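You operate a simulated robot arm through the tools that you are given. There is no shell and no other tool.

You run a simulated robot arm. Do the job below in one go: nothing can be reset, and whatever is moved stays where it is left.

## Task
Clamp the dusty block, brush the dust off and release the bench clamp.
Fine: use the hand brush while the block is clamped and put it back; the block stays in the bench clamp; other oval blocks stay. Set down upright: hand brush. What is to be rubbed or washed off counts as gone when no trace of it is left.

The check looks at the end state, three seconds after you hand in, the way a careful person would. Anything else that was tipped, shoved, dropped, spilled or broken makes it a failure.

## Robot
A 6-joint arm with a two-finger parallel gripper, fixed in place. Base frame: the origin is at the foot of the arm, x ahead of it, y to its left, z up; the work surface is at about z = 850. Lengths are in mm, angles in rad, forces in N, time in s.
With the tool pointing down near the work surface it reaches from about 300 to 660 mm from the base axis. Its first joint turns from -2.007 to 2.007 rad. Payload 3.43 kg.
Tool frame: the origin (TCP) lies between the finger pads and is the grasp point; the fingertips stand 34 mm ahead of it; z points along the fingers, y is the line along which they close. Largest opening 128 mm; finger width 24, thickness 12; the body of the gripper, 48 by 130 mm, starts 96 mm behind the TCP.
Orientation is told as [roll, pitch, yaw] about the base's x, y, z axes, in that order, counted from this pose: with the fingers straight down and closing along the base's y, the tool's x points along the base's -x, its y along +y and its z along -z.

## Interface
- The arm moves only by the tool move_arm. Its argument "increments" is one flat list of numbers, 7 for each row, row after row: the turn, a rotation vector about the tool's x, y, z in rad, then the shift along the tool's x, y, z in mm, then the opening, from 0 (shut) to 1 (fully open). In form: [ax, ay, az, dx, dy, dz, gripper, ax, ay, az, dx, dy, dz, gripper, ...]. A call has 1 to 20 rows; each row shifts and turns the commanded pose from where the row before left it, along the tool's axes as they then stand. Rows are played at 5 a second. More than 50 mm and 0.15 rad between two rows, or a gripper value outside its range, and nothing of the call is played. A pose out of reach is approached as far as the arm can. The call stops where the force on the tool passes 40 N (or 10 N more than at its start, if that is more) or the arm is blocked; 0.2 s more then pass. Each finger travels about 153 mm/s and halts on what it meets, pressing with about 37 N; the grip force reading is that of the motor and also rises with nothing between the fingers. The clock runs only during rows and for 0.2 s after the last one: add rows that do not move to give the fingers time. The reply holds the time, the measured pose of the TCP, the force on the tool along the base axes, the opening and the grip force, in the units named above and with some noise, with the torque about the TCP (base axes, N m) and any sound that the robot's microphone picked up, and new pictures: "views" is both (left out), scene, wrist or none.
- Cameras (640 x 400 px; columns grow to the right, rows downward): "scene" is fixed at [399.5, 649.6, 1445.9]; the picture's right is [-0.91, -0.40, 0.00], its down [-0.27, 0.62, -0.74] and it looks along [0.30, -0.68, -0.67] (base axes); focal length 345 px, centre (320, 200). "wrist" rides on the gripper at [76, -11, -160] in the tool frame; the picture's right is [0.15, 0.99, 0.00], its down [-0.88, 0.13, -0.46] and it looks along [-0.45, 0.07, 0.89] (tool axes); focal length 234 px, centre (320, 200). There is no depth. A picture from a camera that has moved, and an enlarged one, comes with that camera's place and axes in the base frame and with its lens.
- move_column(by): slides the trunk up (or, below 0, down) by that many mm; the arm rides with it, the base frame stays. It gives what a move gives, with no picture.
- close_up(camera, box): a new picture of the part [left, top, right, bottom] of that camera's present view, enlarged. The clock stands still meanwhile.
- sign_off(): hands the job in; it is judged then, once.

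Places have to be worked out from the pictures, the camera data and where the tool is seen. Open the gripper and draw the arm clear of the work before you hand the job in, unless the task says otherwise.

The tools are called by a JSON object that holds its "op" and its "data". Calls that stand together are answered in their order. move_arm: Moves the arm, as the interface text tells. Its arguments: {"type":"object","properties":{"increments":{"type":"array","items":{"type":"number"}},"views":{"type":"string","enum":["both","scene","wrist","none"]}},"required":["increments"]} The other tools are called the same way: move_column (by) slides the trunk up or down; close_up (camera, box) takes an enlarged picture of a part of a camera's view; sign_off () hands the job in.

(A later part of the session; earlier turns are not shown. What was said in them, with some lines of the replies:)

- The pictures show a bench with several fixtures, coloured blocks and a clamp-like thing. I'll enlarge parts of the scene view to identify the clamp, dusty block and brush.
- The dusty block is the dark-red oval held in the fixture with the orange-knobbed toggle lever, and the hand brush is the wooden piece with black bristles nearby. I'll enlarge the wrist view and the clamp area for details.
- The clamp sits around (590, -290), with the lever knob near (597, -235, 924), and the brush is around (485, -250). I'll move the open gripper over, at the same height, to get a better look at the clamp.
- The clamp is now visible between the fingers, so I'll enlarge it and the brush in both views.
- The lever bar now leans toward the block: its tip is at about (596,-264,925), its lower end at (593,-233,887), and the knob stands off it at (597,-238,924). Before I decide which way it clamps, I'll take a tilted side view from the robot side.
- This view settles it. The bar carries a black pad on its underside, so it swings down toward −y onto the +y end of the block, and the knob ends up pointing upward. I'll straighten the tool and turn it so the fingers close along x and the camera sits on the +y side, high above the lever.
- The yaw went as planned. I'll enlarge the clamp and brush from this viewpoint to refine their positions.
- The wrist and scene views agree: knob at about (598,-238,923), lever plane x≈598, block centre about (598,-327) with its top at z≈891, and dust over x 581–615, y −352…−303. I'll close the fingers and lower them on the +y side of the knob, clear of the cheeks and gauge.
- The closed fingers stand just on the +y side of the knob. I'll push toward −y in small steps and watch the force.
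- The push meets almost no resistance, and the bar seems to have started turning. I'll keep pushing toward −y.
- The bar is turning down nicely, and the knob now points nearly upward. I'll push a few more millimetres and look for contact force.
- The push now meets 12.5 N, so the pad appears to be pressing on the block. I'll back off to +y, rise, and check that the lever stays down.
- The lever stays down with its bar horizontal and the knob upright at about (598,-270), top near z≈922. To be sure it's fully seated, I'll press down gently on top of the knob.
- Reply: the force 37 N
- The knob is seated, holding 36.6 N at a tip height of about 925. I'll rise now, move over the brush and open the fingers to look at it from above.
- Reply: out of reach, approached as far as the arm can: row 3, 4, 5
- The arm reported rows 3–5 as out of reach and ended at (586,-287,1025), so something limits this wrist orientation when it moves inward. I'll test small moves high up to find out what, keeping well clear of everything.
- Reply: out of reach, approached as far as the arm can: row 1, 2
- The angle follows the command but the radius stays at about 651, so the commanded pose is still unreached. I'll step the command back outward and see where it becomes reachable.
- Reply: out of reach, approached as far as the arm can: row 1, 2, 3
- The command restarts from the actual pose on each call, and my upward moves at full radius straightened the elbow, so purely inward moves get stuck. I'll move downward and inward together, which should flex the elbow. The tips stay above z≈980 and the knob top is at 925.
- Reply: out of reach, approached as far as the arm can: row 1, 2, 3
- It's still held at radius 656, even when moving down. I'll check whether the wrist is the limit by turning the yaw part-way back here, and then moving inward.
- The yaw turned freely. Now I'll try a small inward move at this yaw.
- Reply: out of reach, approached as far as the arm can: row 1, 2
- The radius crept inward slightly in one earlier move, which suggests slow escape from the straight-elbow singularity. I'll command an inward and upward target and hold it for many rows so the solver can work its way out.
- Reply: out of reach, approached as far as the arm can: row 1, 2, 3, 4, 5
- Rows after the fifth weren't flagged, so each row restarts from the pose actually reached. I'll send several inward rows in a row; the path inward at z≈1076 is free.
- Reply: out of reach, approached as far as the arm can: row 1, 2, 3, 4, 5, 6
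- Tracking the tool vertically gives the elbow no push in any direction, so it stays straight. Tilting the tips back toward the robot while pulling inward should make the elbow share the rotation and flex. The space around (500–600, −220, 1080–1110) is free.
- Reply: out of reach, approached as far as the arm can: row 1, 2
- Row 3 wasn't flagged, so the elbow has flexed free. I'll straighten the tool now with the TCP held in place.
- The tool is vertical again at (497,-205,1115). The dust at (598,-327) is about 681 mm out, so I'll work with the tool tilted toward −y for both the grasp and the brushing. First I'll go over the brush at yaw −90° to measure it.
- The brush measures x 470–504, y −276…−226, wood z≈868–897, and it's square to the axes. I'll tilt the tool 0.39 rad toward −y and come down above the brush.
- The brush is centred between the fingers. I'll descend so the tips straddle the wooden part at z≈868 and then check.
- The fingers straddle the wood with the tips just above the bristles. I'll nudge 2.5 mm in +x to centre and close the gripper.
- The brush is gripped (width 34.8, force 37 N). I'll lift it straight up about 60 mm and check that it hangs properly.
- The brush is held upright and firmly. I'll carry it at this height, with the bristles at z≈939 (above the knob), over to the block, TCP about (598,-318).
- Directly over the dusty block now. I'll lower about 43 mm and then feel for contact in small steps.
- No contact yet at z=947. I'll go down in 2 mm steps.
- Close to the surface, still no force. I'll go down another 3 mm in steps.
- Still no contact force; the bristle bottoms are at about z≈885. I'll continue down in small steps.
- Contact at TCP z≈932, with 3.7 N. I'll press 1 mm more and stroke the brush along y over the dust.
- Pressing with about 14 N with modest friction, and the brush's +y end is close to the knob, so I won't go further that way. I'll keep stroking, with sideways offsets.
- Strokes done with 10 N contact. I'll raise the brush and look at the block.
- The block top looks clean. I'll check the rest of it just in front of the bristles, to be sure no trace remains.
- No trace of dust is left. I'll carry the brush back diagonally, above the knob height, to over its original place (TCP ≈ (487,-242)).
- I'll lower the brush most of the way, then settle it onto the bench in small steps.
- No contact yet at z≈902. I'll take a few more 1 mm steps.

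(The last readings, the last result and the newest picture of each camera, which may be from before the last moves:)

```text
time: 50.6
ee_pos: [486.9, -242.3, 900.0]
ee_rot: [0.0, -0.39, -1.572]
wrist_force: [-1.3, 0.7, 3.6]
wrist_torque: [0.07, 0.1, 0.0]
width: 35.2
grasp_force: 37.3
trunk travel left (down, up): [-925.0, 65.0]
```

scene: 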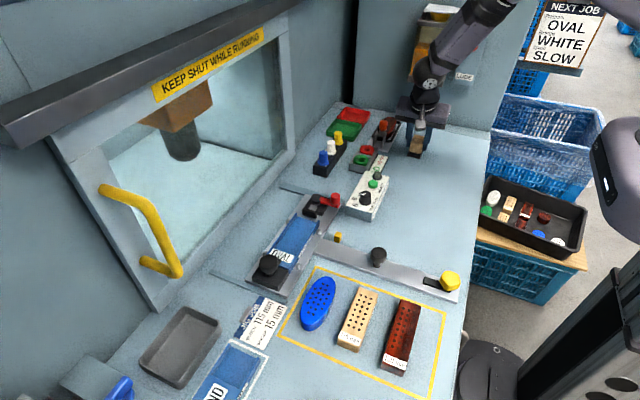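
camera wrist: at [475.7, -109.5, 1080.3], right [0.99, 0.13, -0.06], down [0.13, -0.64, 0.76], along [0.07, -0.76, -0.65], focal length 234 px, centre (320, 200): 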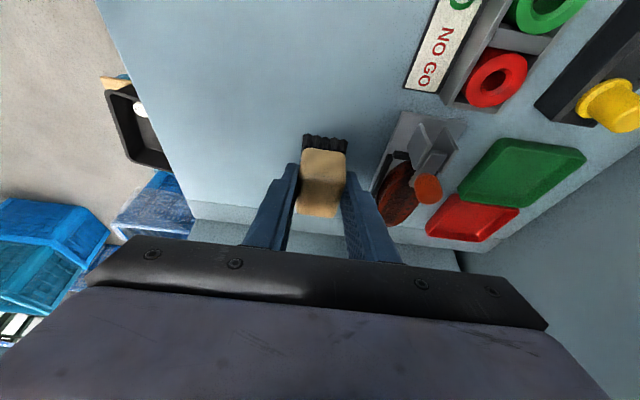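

The brush rests on the bench (3.6 N) at its original spot. I'll open the fingers and rise straight up.

{"op": "move_arm", "data": {"increments": [0, 0, 0, 0, 0, 0, 0.35, 0, 0, 0, 0, 0, 0, 0.5, 0, 0, 0, 0, 0, 0, 0.6, 0, 0, 0, 0, 0, 0, 0.6, 0, 0, 0, -7.6, 0, -18.5, 0.6, 0, 0, 0, -11.4, 0, -27.7, 0.6, 0, 0, 0, -11.4, 0, -27.7, 0.6, 0, 0, 0, 0, 0, 0, 0.6], "views": "both"}}

{"op": "close_up", "data": {"camera": "scene", "box": [360, 105, 440, 155]}}

```text
time: 52.4
ee_pos: [486.5, -242.6, 980.7]
ee_rot: [-0.002, -0.389, -1.571]
wrist_force: [0.9, -0.3, 0.8]
wrist_torque: [0.02, 0.03, -0.04]
width: 77.0
grasp_force: 0.1
trunk travel left (down, up): [-925.0, 65.0]
camera wrist: at [475.8, -112.4, 1098.8], right [0.99, 0.13, -0.06], down [0.13, -0.64, 0.76], along [0.07, -0.76, -0.65], focal length 234 px, centre (320, 200)
```

scene: 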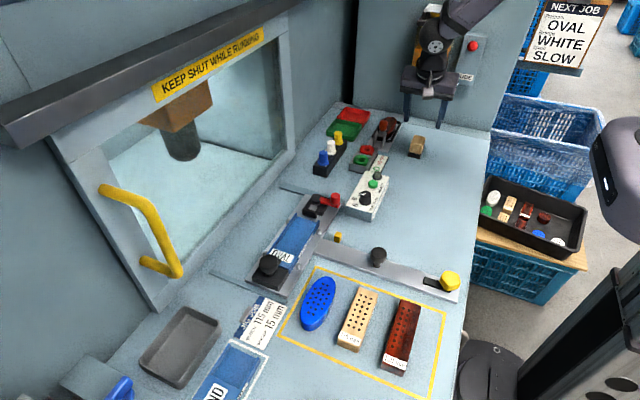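
wrist: 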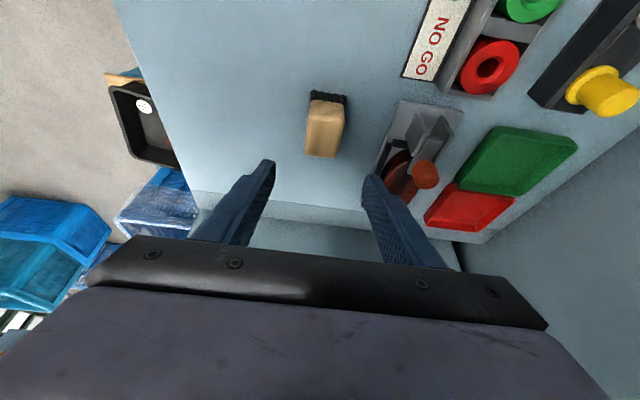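

```text
8.00 times, centred on (400, 130) of scene
camera zoom: at [399.5, 649.6, 1445.9], right [-0.91, -0.4, 0.0], down [-0.27, 0.62, -0.74], along [0.3, -0.68, -0.67], focal length 2763 px, centre (-320, 760)
```

zoom: 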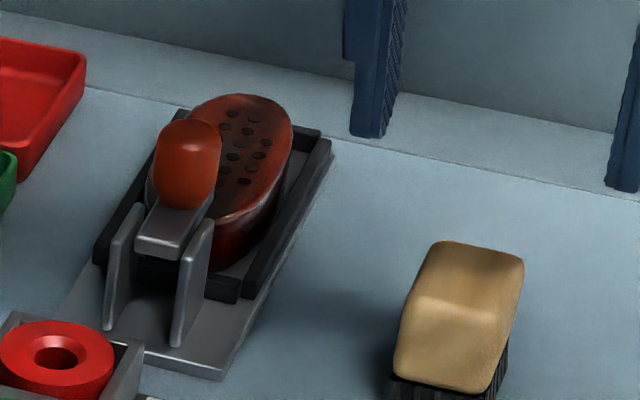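

The brush stands upright exactly where it was. To release the clamp, I'll close the fingers and bring them down on the −y side of the knob, just above the block, so I can push the knob back toward +y.

{"op": "move_arm", "data": {"increments": [0, 0, 0, -30.6, 0, 7.15, 0, 0, 0, 0, -30.6, 0, 7.15, 0, 0, 0, 0, 0, 37, 0, 0, 0, 0, 0, 0, 37, 0, 0, 0, 0, 0, 0, 37.5, 0, 0, 0, 0, 0, 6, 0, 14.6, 0, 0, 0, 0, 0, 0, 0, 0], "views": "both"}}

{"op": "close_up", "data": {"camera": "scene", "box": [350, 95, 430, 145]}}

{"op": "close_up", "data": {"camera": "wrist", "box": [240, 80, 400, 180]}}

```text
time: 54.0
ee_pos: [596.8, -304.0, 972.3]
ee_rot: [-0.002, -0.388, -1.569]
wrist_force: [-1.1, -0.5, -0.2]
wrist_torque: [0.0, 0.02, -0.01]
width: 0.0
grasp_force: 33.4
trunk travel left (down, up): [-925.0, 65.0]
camera wrist: at [586.5, -172.8, 1091.3], right [0.99, 0.13, -0.06], down [0.13, -0.64, 0.76], along [0.07, -0.76, -0.65], focal length 234 px, centre (320, 200)
```

scene: 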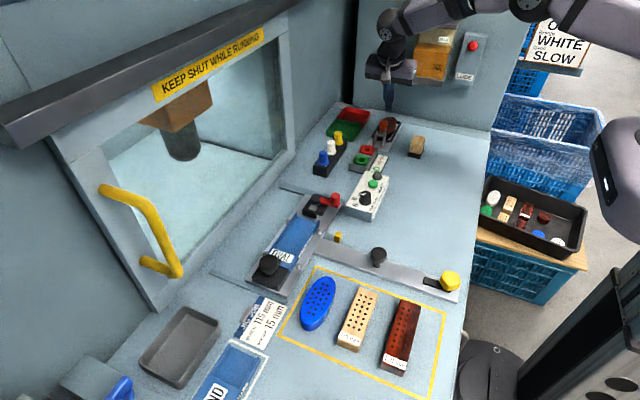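
wrist: 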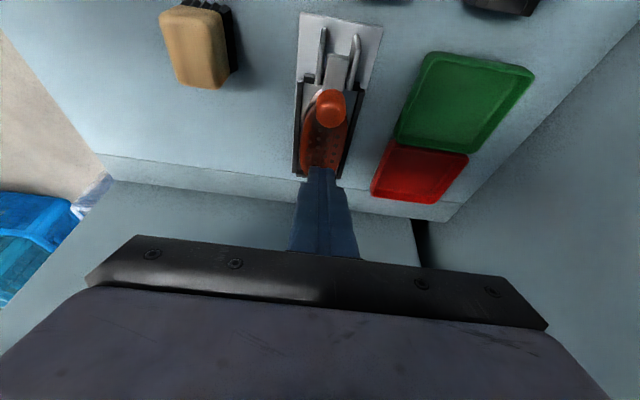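

```text
8.00 times, centred on (390, 120) of scene
camera zoom: at [399.5, 649.6, 1445.9], right [-0.91, -0.4, 0.0], down [-0.27, 0.62, -0.74], along [0.3, -0.68, -0.67], focal length 2763 px, centre (-240, 840)
```

zoom: 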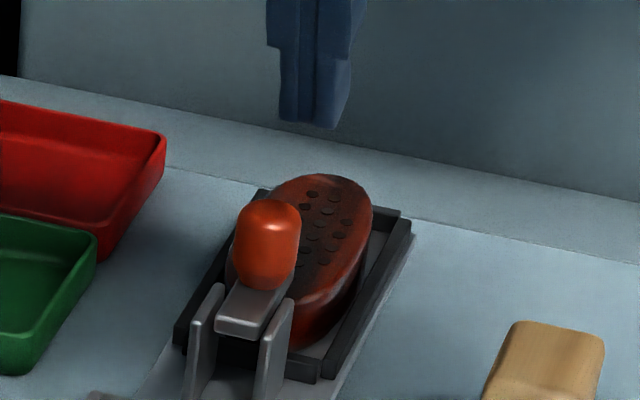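

```text
4.00 times, centred on (320, 130) of wrist
camera zoom: at [586.5, -172.8, 1091.3], right [0.99, 0.13, -0.06], down [0.13, -0.64, 0.76], along [0.07, -0.76, -0.65], focal length 937 px, centre (320, 480)
```

zoom: 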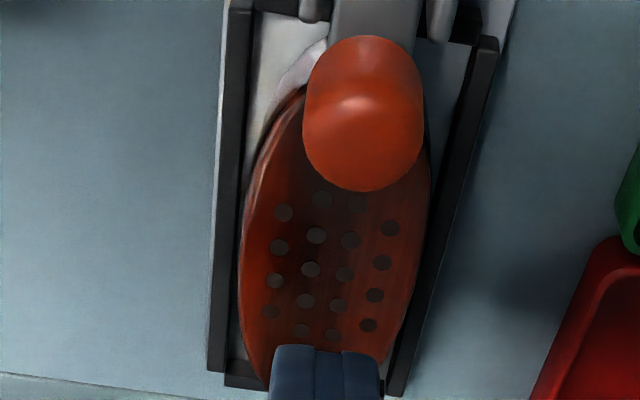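

The fingers are above the block, on the −y side of the knob. I'll lower them to tip height ≈905, still about 20 mm above the block.

{"op": "move_arm", "data": {"increments": [0, 0, 0, 6.8, 1, 16.6, 0, 0, 0, 0, 6.8, 0, 16.6, 0, 0, 0, 0, 0, 0, 0, 0], "views": "both"}}

{"op": "close_up", "data": {"camera": "scene", "box": [350, 95, 430, 145]}}

{"op": "close_up", "data": {"camera": "wrist", "box": [240, 80, 400, 180]}}

```text
time: 54.8
ee_pos: [598.0, -305.5, 938.0]
ee_rot: [-0.001, -0.39, -1.573]
wrist_force: [-0.8, 0.0, 0.4]
wrist_torque: [0.03, 0.02, -0.01]
width: 0.0
grasp_force: 33.3
trunk travel left (down, up): [-925.0, 65.0]
camera wrist: at [587.0, -174.1, 1056.2], right [0.99, 0.13, -0.06], down [0.13, -0.64, 0.76], along [0.07, -0.76, -0.65], focal length 234 px, centre (320, 200)
```

scene: 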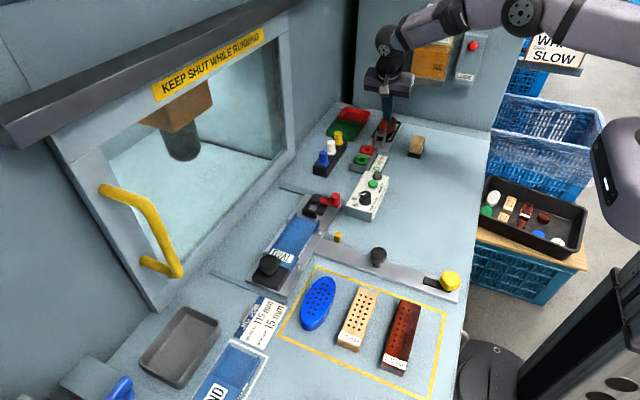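
wrist: 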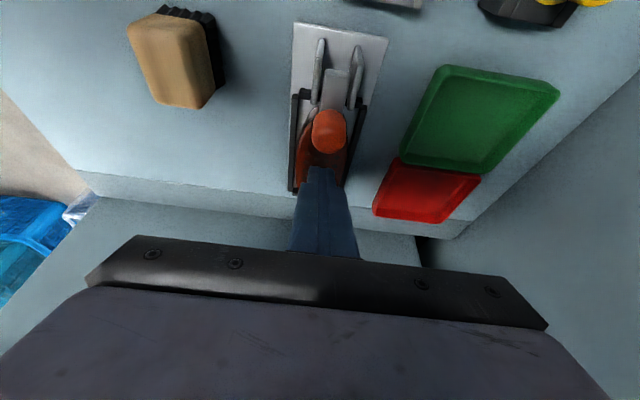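

```text
8.00 times, centred on (390, 120) of scene
camera zoom: at [399.5, 649.6, 1445.9], right [-0.91, -0.4, 0.0], down [-0.27, 0.62, -0.74], along [0.3, -0.68, -0.67], focal length 2763 px, centre (-240, 840)
```

zoom: 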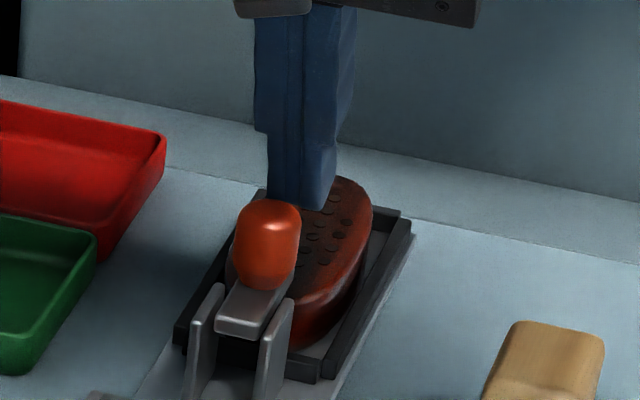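

```text
4.00 times, centred on (320, 130) of wrist
camera zoom: at [587.0, -174.1, 1056.2], right [0.99, 0.13, -0.06], down [0.13, -0.64, 0.76], along [0.07, -0.76, -0.65], focal length 937 px, centre (320, 480)
```

zoom: 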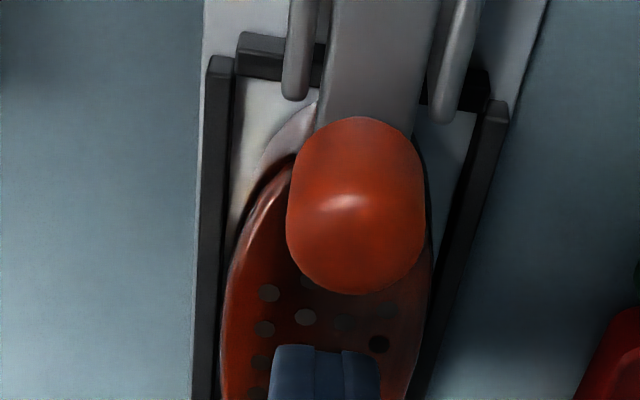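

Clear of both block and knob. I'll push toward +y in 4 mm steps and watch the force.

{"op": "move_arm", "data": {"increments": [0, 0, 0, 3.7, 0, -1.52, 0, 0, 0, 0, 3.7, 0, -1.52, 0, 0, 0, 0, 3.7, 0, -1.52, 0, 0, 0, 0, 3.7, 0, -1.52, 0, 0, 0, 0, 3.7, 0, -1.52, 0], "views": "scene"}}

{"op": "close_up", "data": {"camera": "scene", "box": [350, 95, 430, 145]}}

```text
time: 56.0
ee_pos: [599.2, -285.0, 939.2]
ee_rot: [0.0, -0.391, -1.571]
wrist_force: [-0.5, -0.5, -0.8]
wrist_torque: [-0.01, 0.02, 0.02]
width: 0.0
grasp_force: 32.7
trunk travel left (down, up): [-925.0, 65.0]
```

scene: 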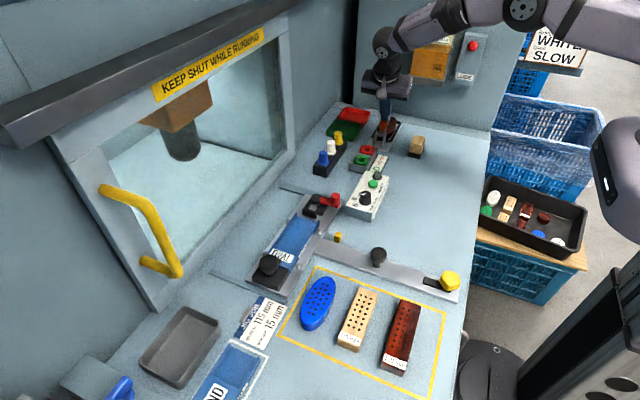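

```text
8.00 times, centred on (390, 120) of scene
camera zoom: at [399.5, 649.6, 1445.9], right [-0.91, -0.4, 0.0], down [-0.27, 0.62, -0.74], along [0.3, -0.68, -0.67], focal length 2763 px, centre (-240, 840)
```

zoom: 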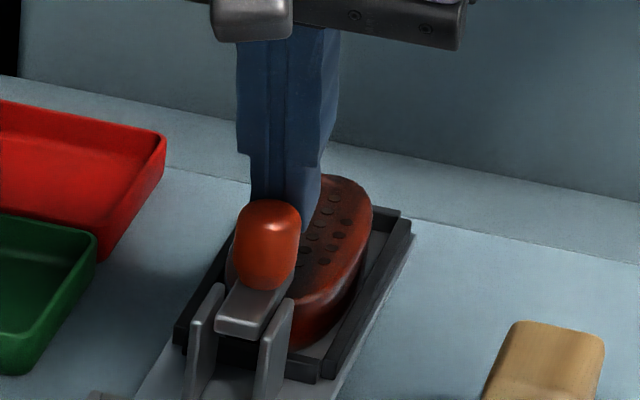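

No contact yet, or just barely. I'll continue pushing +y.

{"op": "move_arm", "data": {"increments": [0, 0, 0, 3.7, 0, -1.52, 0, 0, 0, 0, 3.7, 0, -1.52, 0, 0, 0, 0, 3.7, 0, -1.52, 0, 0, 0, 0, 0, 0, 0, 0], "views": "scene"}}

{"op": "close_up", "data": {"camera": "scene", "box": [350, 95, 430, 145]}}

```text
time: 57.0
ee_pos: [598.3, -275.3, 941.7]
ee_rot: [0.007, -0.393, -1.574]
wrist_force: [1.1, -14.2, 15.1]
wrist_torque: [-0.18, 0.18, -0.1]
width: 0.0
grasp_force: 32.8
trunk travel left (down, up): [-925.0, 65.0]
```

scene: 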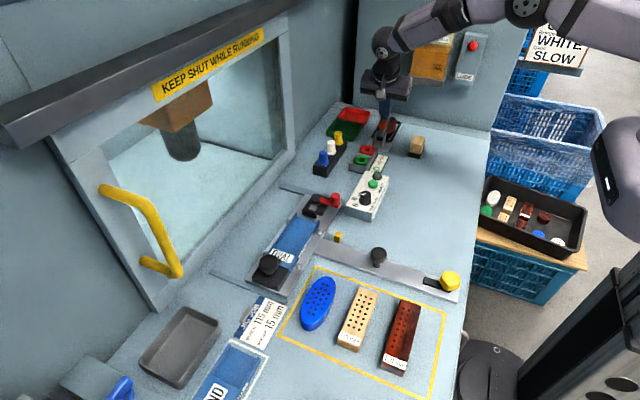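

```text
8.00 times, centred on (390, 120) of scene
camera zoom: at [399.5, 649.6, 1445.9], right [-0.91, -0.4, 0.0], down [-0.27, 0.62, -0.74], along [0.3, -0.68, -0.67], focal length 2763 px, centre (-240, 840)
```

zoom: 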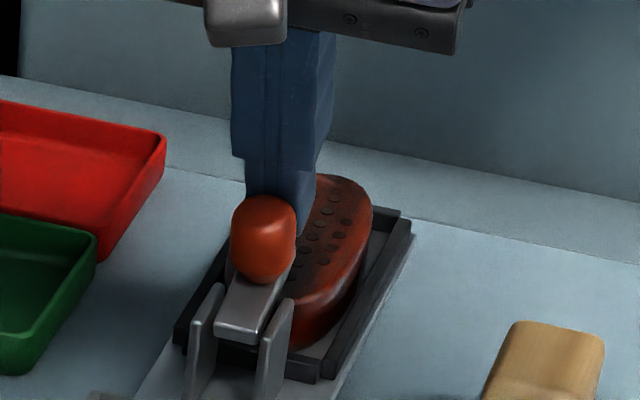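

The knob is moving, but the leaning finger also presses down on it (15 N). I'll push +y and up together, following the knob's arc.

{"op": "move_arm", "data": {"increments": [0, 0, 0, 0.1, 0, -4.4, 0, 0, 0, 0, 2.2, 0, -5.2, 0, 0, 0, 0, 2.2, 0, -5.2, 0, 0, 0, 0, 0, 0, 0, 0], "views": "scene"}}

{"op": "close_up", "data": {"camera": "scene", "box": [350, 95, 430, 145]}}

```text
time: 58.0
ee_pos: [598.9, -263.0, 951.6]
ee_rot: [0.001, -0.389, -1.572]
wrist_force: [1.1, -8.6, 10.4]
wrist_torque: [-0.31, -0.05, 0.07]
width: 0.0
grasp_force: 33.5
trunk travel left (down, up): [-925.0, 65.0]
```

scene: 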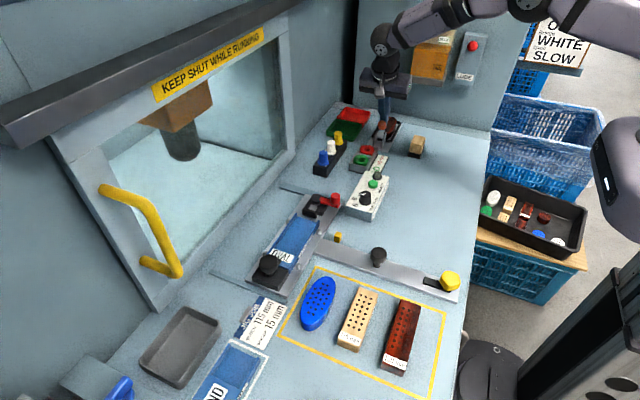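

```text
8.00 times, centred on (390, 120) of scene
camera zoom: at [399.5, 649.6, 1445.9], right [-0.91, -0.4, 0.0], down [-0.27, 0.62, -0.74], along [0.3, -0.68, -0.67], focal length 2763 px, centre (-240, 840)
```

zoom: 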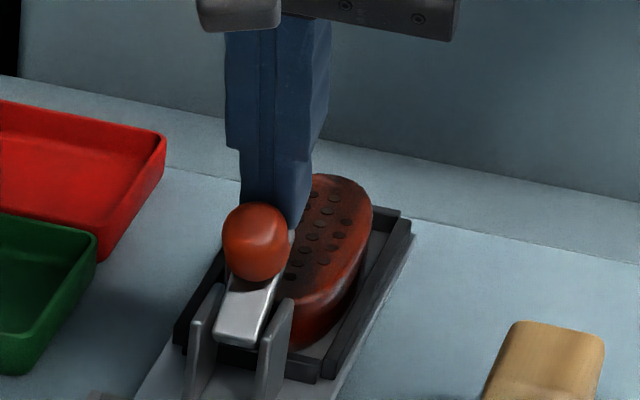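

The lever is opening well. I'll continue along the arc, more toward +y.

{"op": "move_arm", "data": {"increments": [0, 0, 0, 3.5, 0, -4.7, 0, 0, 0, 0, 3.5, 0, -4.7, 0, 0, 0, 0, 3.9, 0, -3.7, 0, 0, 0, 0, 0, 0, 0, 0], "views": "scene"}}

{"op": "close_up", "data": {"camera": "scene", "box": [350, 95, 430, 145]}}

```text
time: 59.0
ee_pos: [597.2, -250.5, 959.2]
ee_rot: [0.002, -0.391, -1.571]
wrist_force: [0.5, -11.7, 10.8]
wrist_torque: [-0.5, 0.07, -0.06]
width: 0.0
grasp_force: 32.4
trunk travel left (down, up): [-925.0, 65.0]
```

scene: 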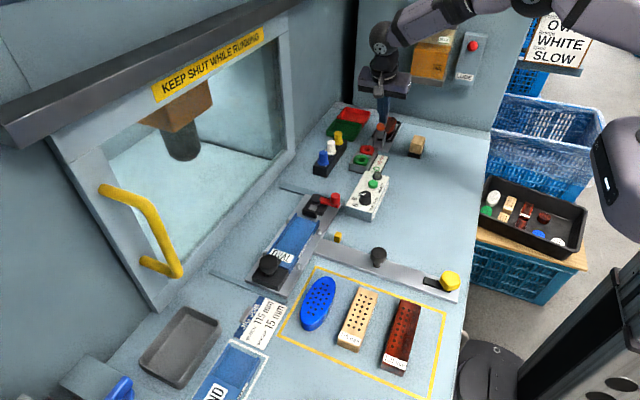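

```text
8.00 times, centred on (390, 120) of scene
camera zoom: at [399.5, 649.6, 1445.9], right [-0.91, -0.4, 0.0], down [-0.27, 0.62, -0.74], along [0.3, -0.68, -0.67], focal length 2763 px, centre (-240, 840)
```

zoom: 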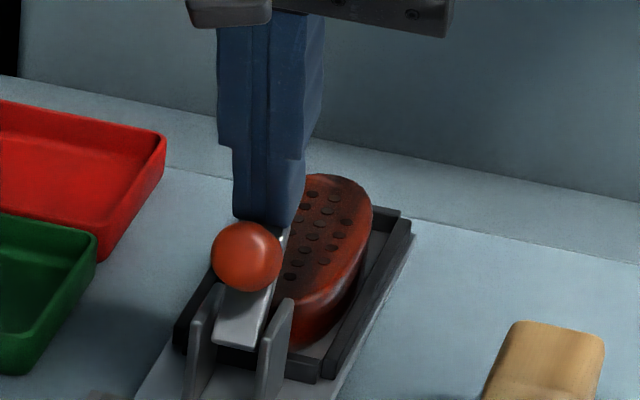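

The knob is back at its original image position (380.9,127.1 versus 380.8,126.9 at the start). I'll nudge slightly more to be sure it's fully open, then back away toward −y and up.

{"op": "move_arm", "data": {"increments": [0, 0, 0, 3.0, 0, -2.5, 0, 0, 0, 0, 0, 0, 0, 0], "views": "scene"}}

{"op": "close_up", "data": {"camera": "scene", "box": [350, 95, 430, 145]}}

```text
time: 59.6
ee_pos: [597.9, -251.3, 958.4]
ee_rot: [-0.003, -0.392, -1.57]
wrist_force: [0.1, -25.6, 4.2]
wrist_torque: [-0.92, -0.02, 0.0]
width: 0.0
grasp_force: 33.1
trunk travel left (down, up): [-925.0, 65.0]
```

scene: 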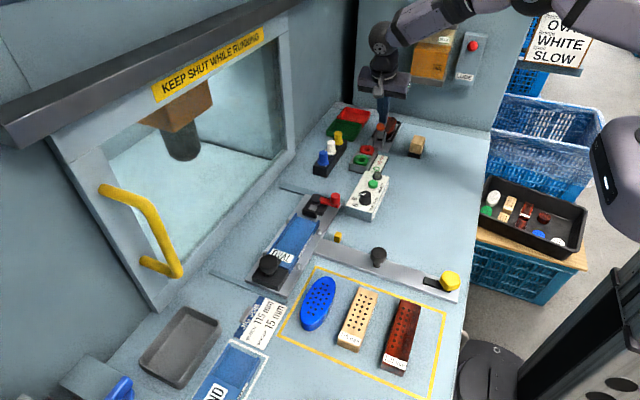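

```text
8.00 times, centred on (390, 120) of scene
camera zoom: at [399.5, 649.6, 1445.9], right [-0.91, -0.4, 0.0], down [-0.27, 0.62, -0.74], along [0.3, -0.68, -0.67], focal length 2763 px, centre (-240, 840)
```

zoom: 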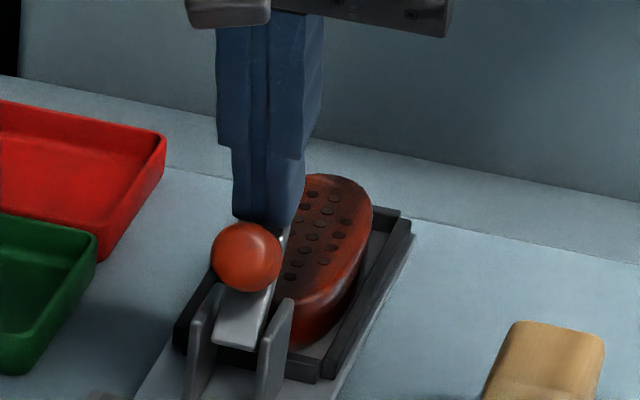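

The resistance jumps to 25 N with no further movement, so the lever is at its open stop. I'll lift straight up, which draws the leaning fingers away from the knob.

{"op": "move_arm", "data": {"increments": [0, 0, 0, -3.8, 0, -9.25, 0, 0, 0, 0, -9.5, 0, -23.1, 0, 0, 0, 0, -9.5, 0, -23.1, 0, 0, 0, 0, 0, 0, 0, 0], "views": "both"}}

{"op": "close_up", "data": {"camera": "scene", "box": [360, 105, 440, 155]}}

{"op": "close_up", "data": {"camera": "wrist", "box": [240, 40, 400, 140]}}

```text
time: 60.6
ee_pos: [599.0, -245.8, 1018.2]
ee_rot: [-0.002, -0.39, -1.571]
wrist_force: [-0.3, -1.0, -0.7]
wrist_torque: [0.02, -0.03, 0.0]
width: 0.0
grasp_force: 32.9
trunk travel left (down, up): [-925.0, 65.0]
camera wrist: at [588.4, -114.2, 1138.2], right [0.99, 0.14, -0.06], down [0.13, -0.64, 0.76], along [0.07, -0.75, -0.65], focal length 234 px, centre (320, 200)
```

scene: 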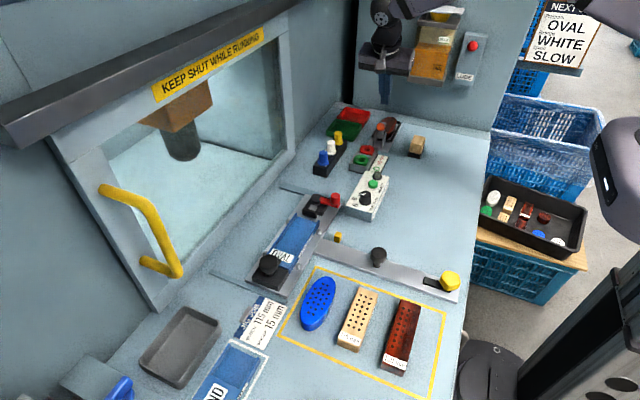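
wrist: 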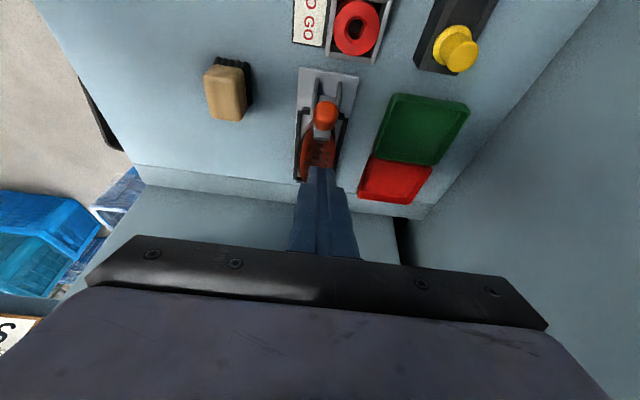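

```text
8.00 times, centred on (400, 130) of scene
camera zoom: at [399.5, 649.6, 1445.9], right [-0.91, -0.4, 0.0], down [-0.27, 0.62, -0.74], along [0.3, -0.68, -0.67], focal length 2763 px, centre (-320, 760)
```

zoom: 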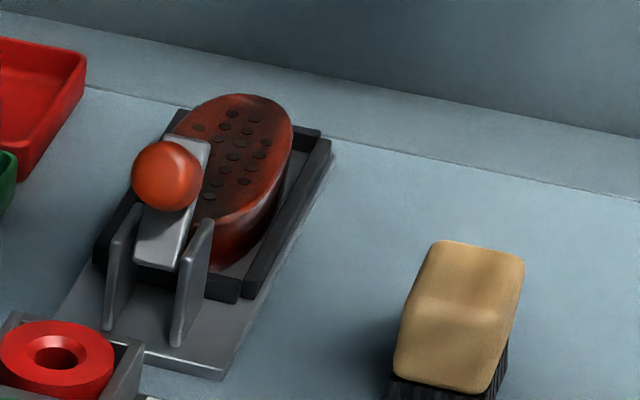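

```text
4.00 times, centred on (320, 90) of wrist
camera zoom: at [588.4, -114.2, 1138.2], right [0.99, 0.14, -0.06], down [0.13, -0.64, 0.76], along [0.07, -0.75, -0.65], focal length 937 px, centre (320, 640)
```

zoom: 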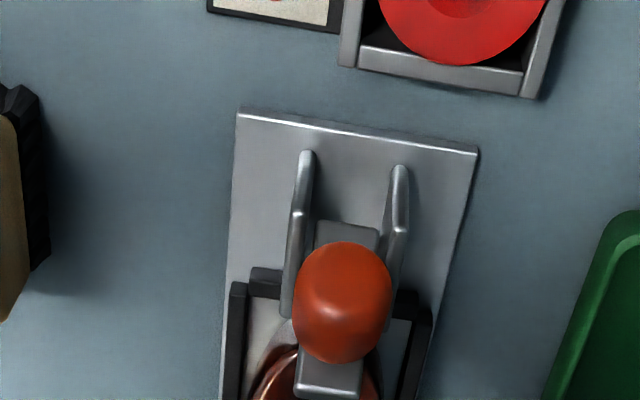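

The lever rests in its original open position, the block is clean in place, and the brush is upright in its spot. I'll draw the arm back and up, straighten it and open the gripper.

{"op": "move_arm", "data": {"increments": [0, 0, 0, 14.6, -30, -27.6, 0, 0, 0, 0, 14.6, -30, -27.6, 0, 0, 0, 0, 14.6, -30, -27.6, 0.3, 0, 0, 0, 14.6, -30, -27.6, 0.7, 0, 0.13, 0, 0, 0, 0, 1, 0, 0.13, 0, 0, 0, 0, 1, 0, 0.13, 0, 0, 0, 0, 1, 0, 0, 0, 0, 0, 0, 1, 0, 0, 0, 0, 0, 0, 1], "views": "both"}}

{"op": "close_up", "data": {"camera": "scene", "box": [300, 90, 460, 190]}}

{"op": "close_up", "data": {"camera": "scene", "box": [364, 110, 412, 140]}}

```text
time: 62.6
ee_pos: [479.3, -148.7, 1100.0]
ee_rot: [-0.001, 0.001, -1.571]
wrist_force: [0.2, -0.7, 0.0]
wrist_torque: [-0.01, 0.03, -0.02]
width: 128.2
grasp_force: 0.0
trunk travel left (down, up): [-925.0, 65.0]
camera wrist: at [467.8, -73.4, 1259.1], right [0.99, 0.15, 0.0], down [0.13, -0.88, 0.45], along [0.07, -0.45, -0.89], focal length 234 px, centre (320, 200)
```

scene: 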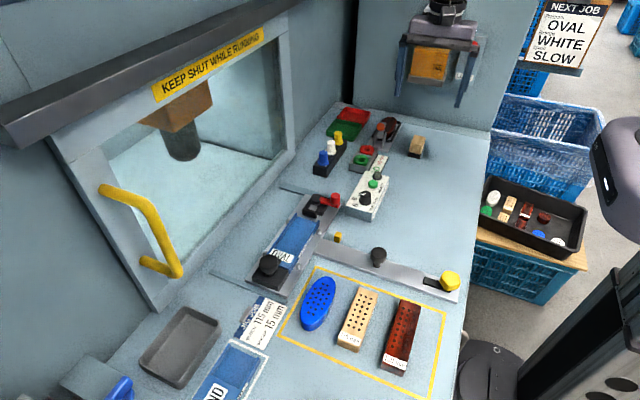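
wrist: 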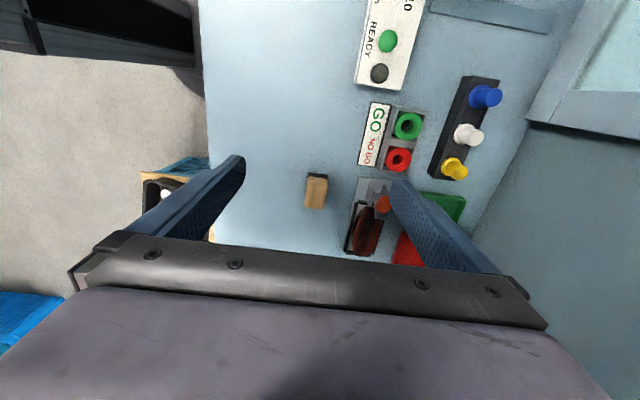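

```text
4.00 times, centred on (380, 140) of scene
camera zoom: at [399.5, 649.6, 1445.9], right [-0.91, -0.4, 0.0], down [-0.27, 0.62, -0.74], along [0.3, -0.68, -0.67], focal length 1382 px, centre (80, 440)
```

zoom: 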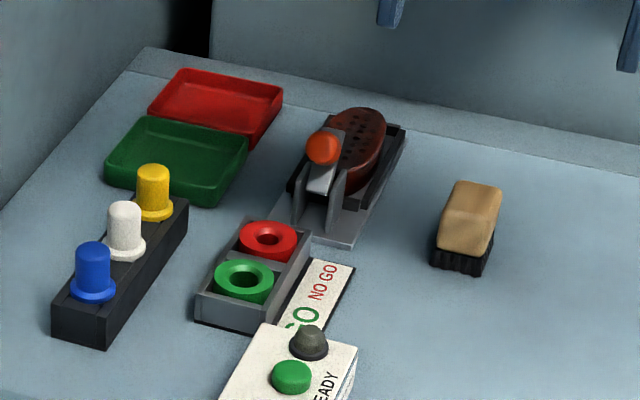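

```text
13.33 times, centred on (388, 125) of scene
camera zoom: at [399.5, 649.6, 1445.9], right [-0.91, -0.4, 0.0], down [-0.27, 0.62, -0.74], along [0.3, -0.68, -0.67], focal length 4605 px, centre (-587, 1200)
```

zoom: 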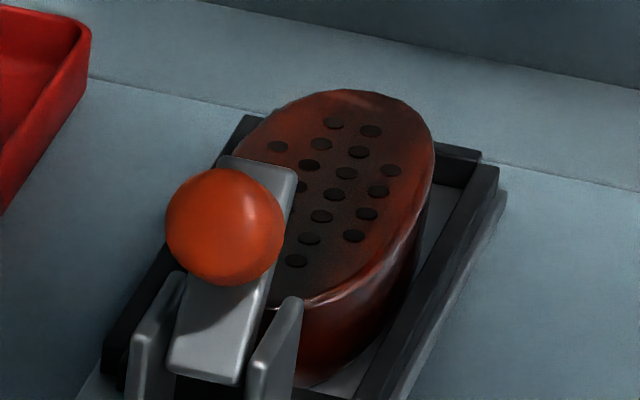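

Everything is as it should be: the block is clean and still in the clamp, the lever is open, the brush stands upright in its place, nothing else moved, and the arm is clear with the gripper open. I'm handing in.

{"op": "sign_off", "data": {}}

```text
The job is handed in.
```

I clamped the dusty block, brushed it clean, released the clamp and handed the job in. There is no result from the check yet.

- **Clamp:** I pushed the lever down onto the end of the block and pressed it with about 37 N to seat it. After brushing, I pushed it back to its open stop, where it started.
- **Dust:** I stroked the brush over the dust lengthwise, with small sideways shifts. Close-ups from both cameras afterwards showed no trace left on top of the block.
- **Brush:** It is back upright in its original spot.
- **Everything else:** The block is still in the clamp. In the last pictures the other oval blocks and everything else on the bench look unmoved.
- **Arm:** It is drawn back above the bench with the gripper open.

The arm got stuck once at full stretch before I picked up the brush. I freed it in clear air without touching anything.
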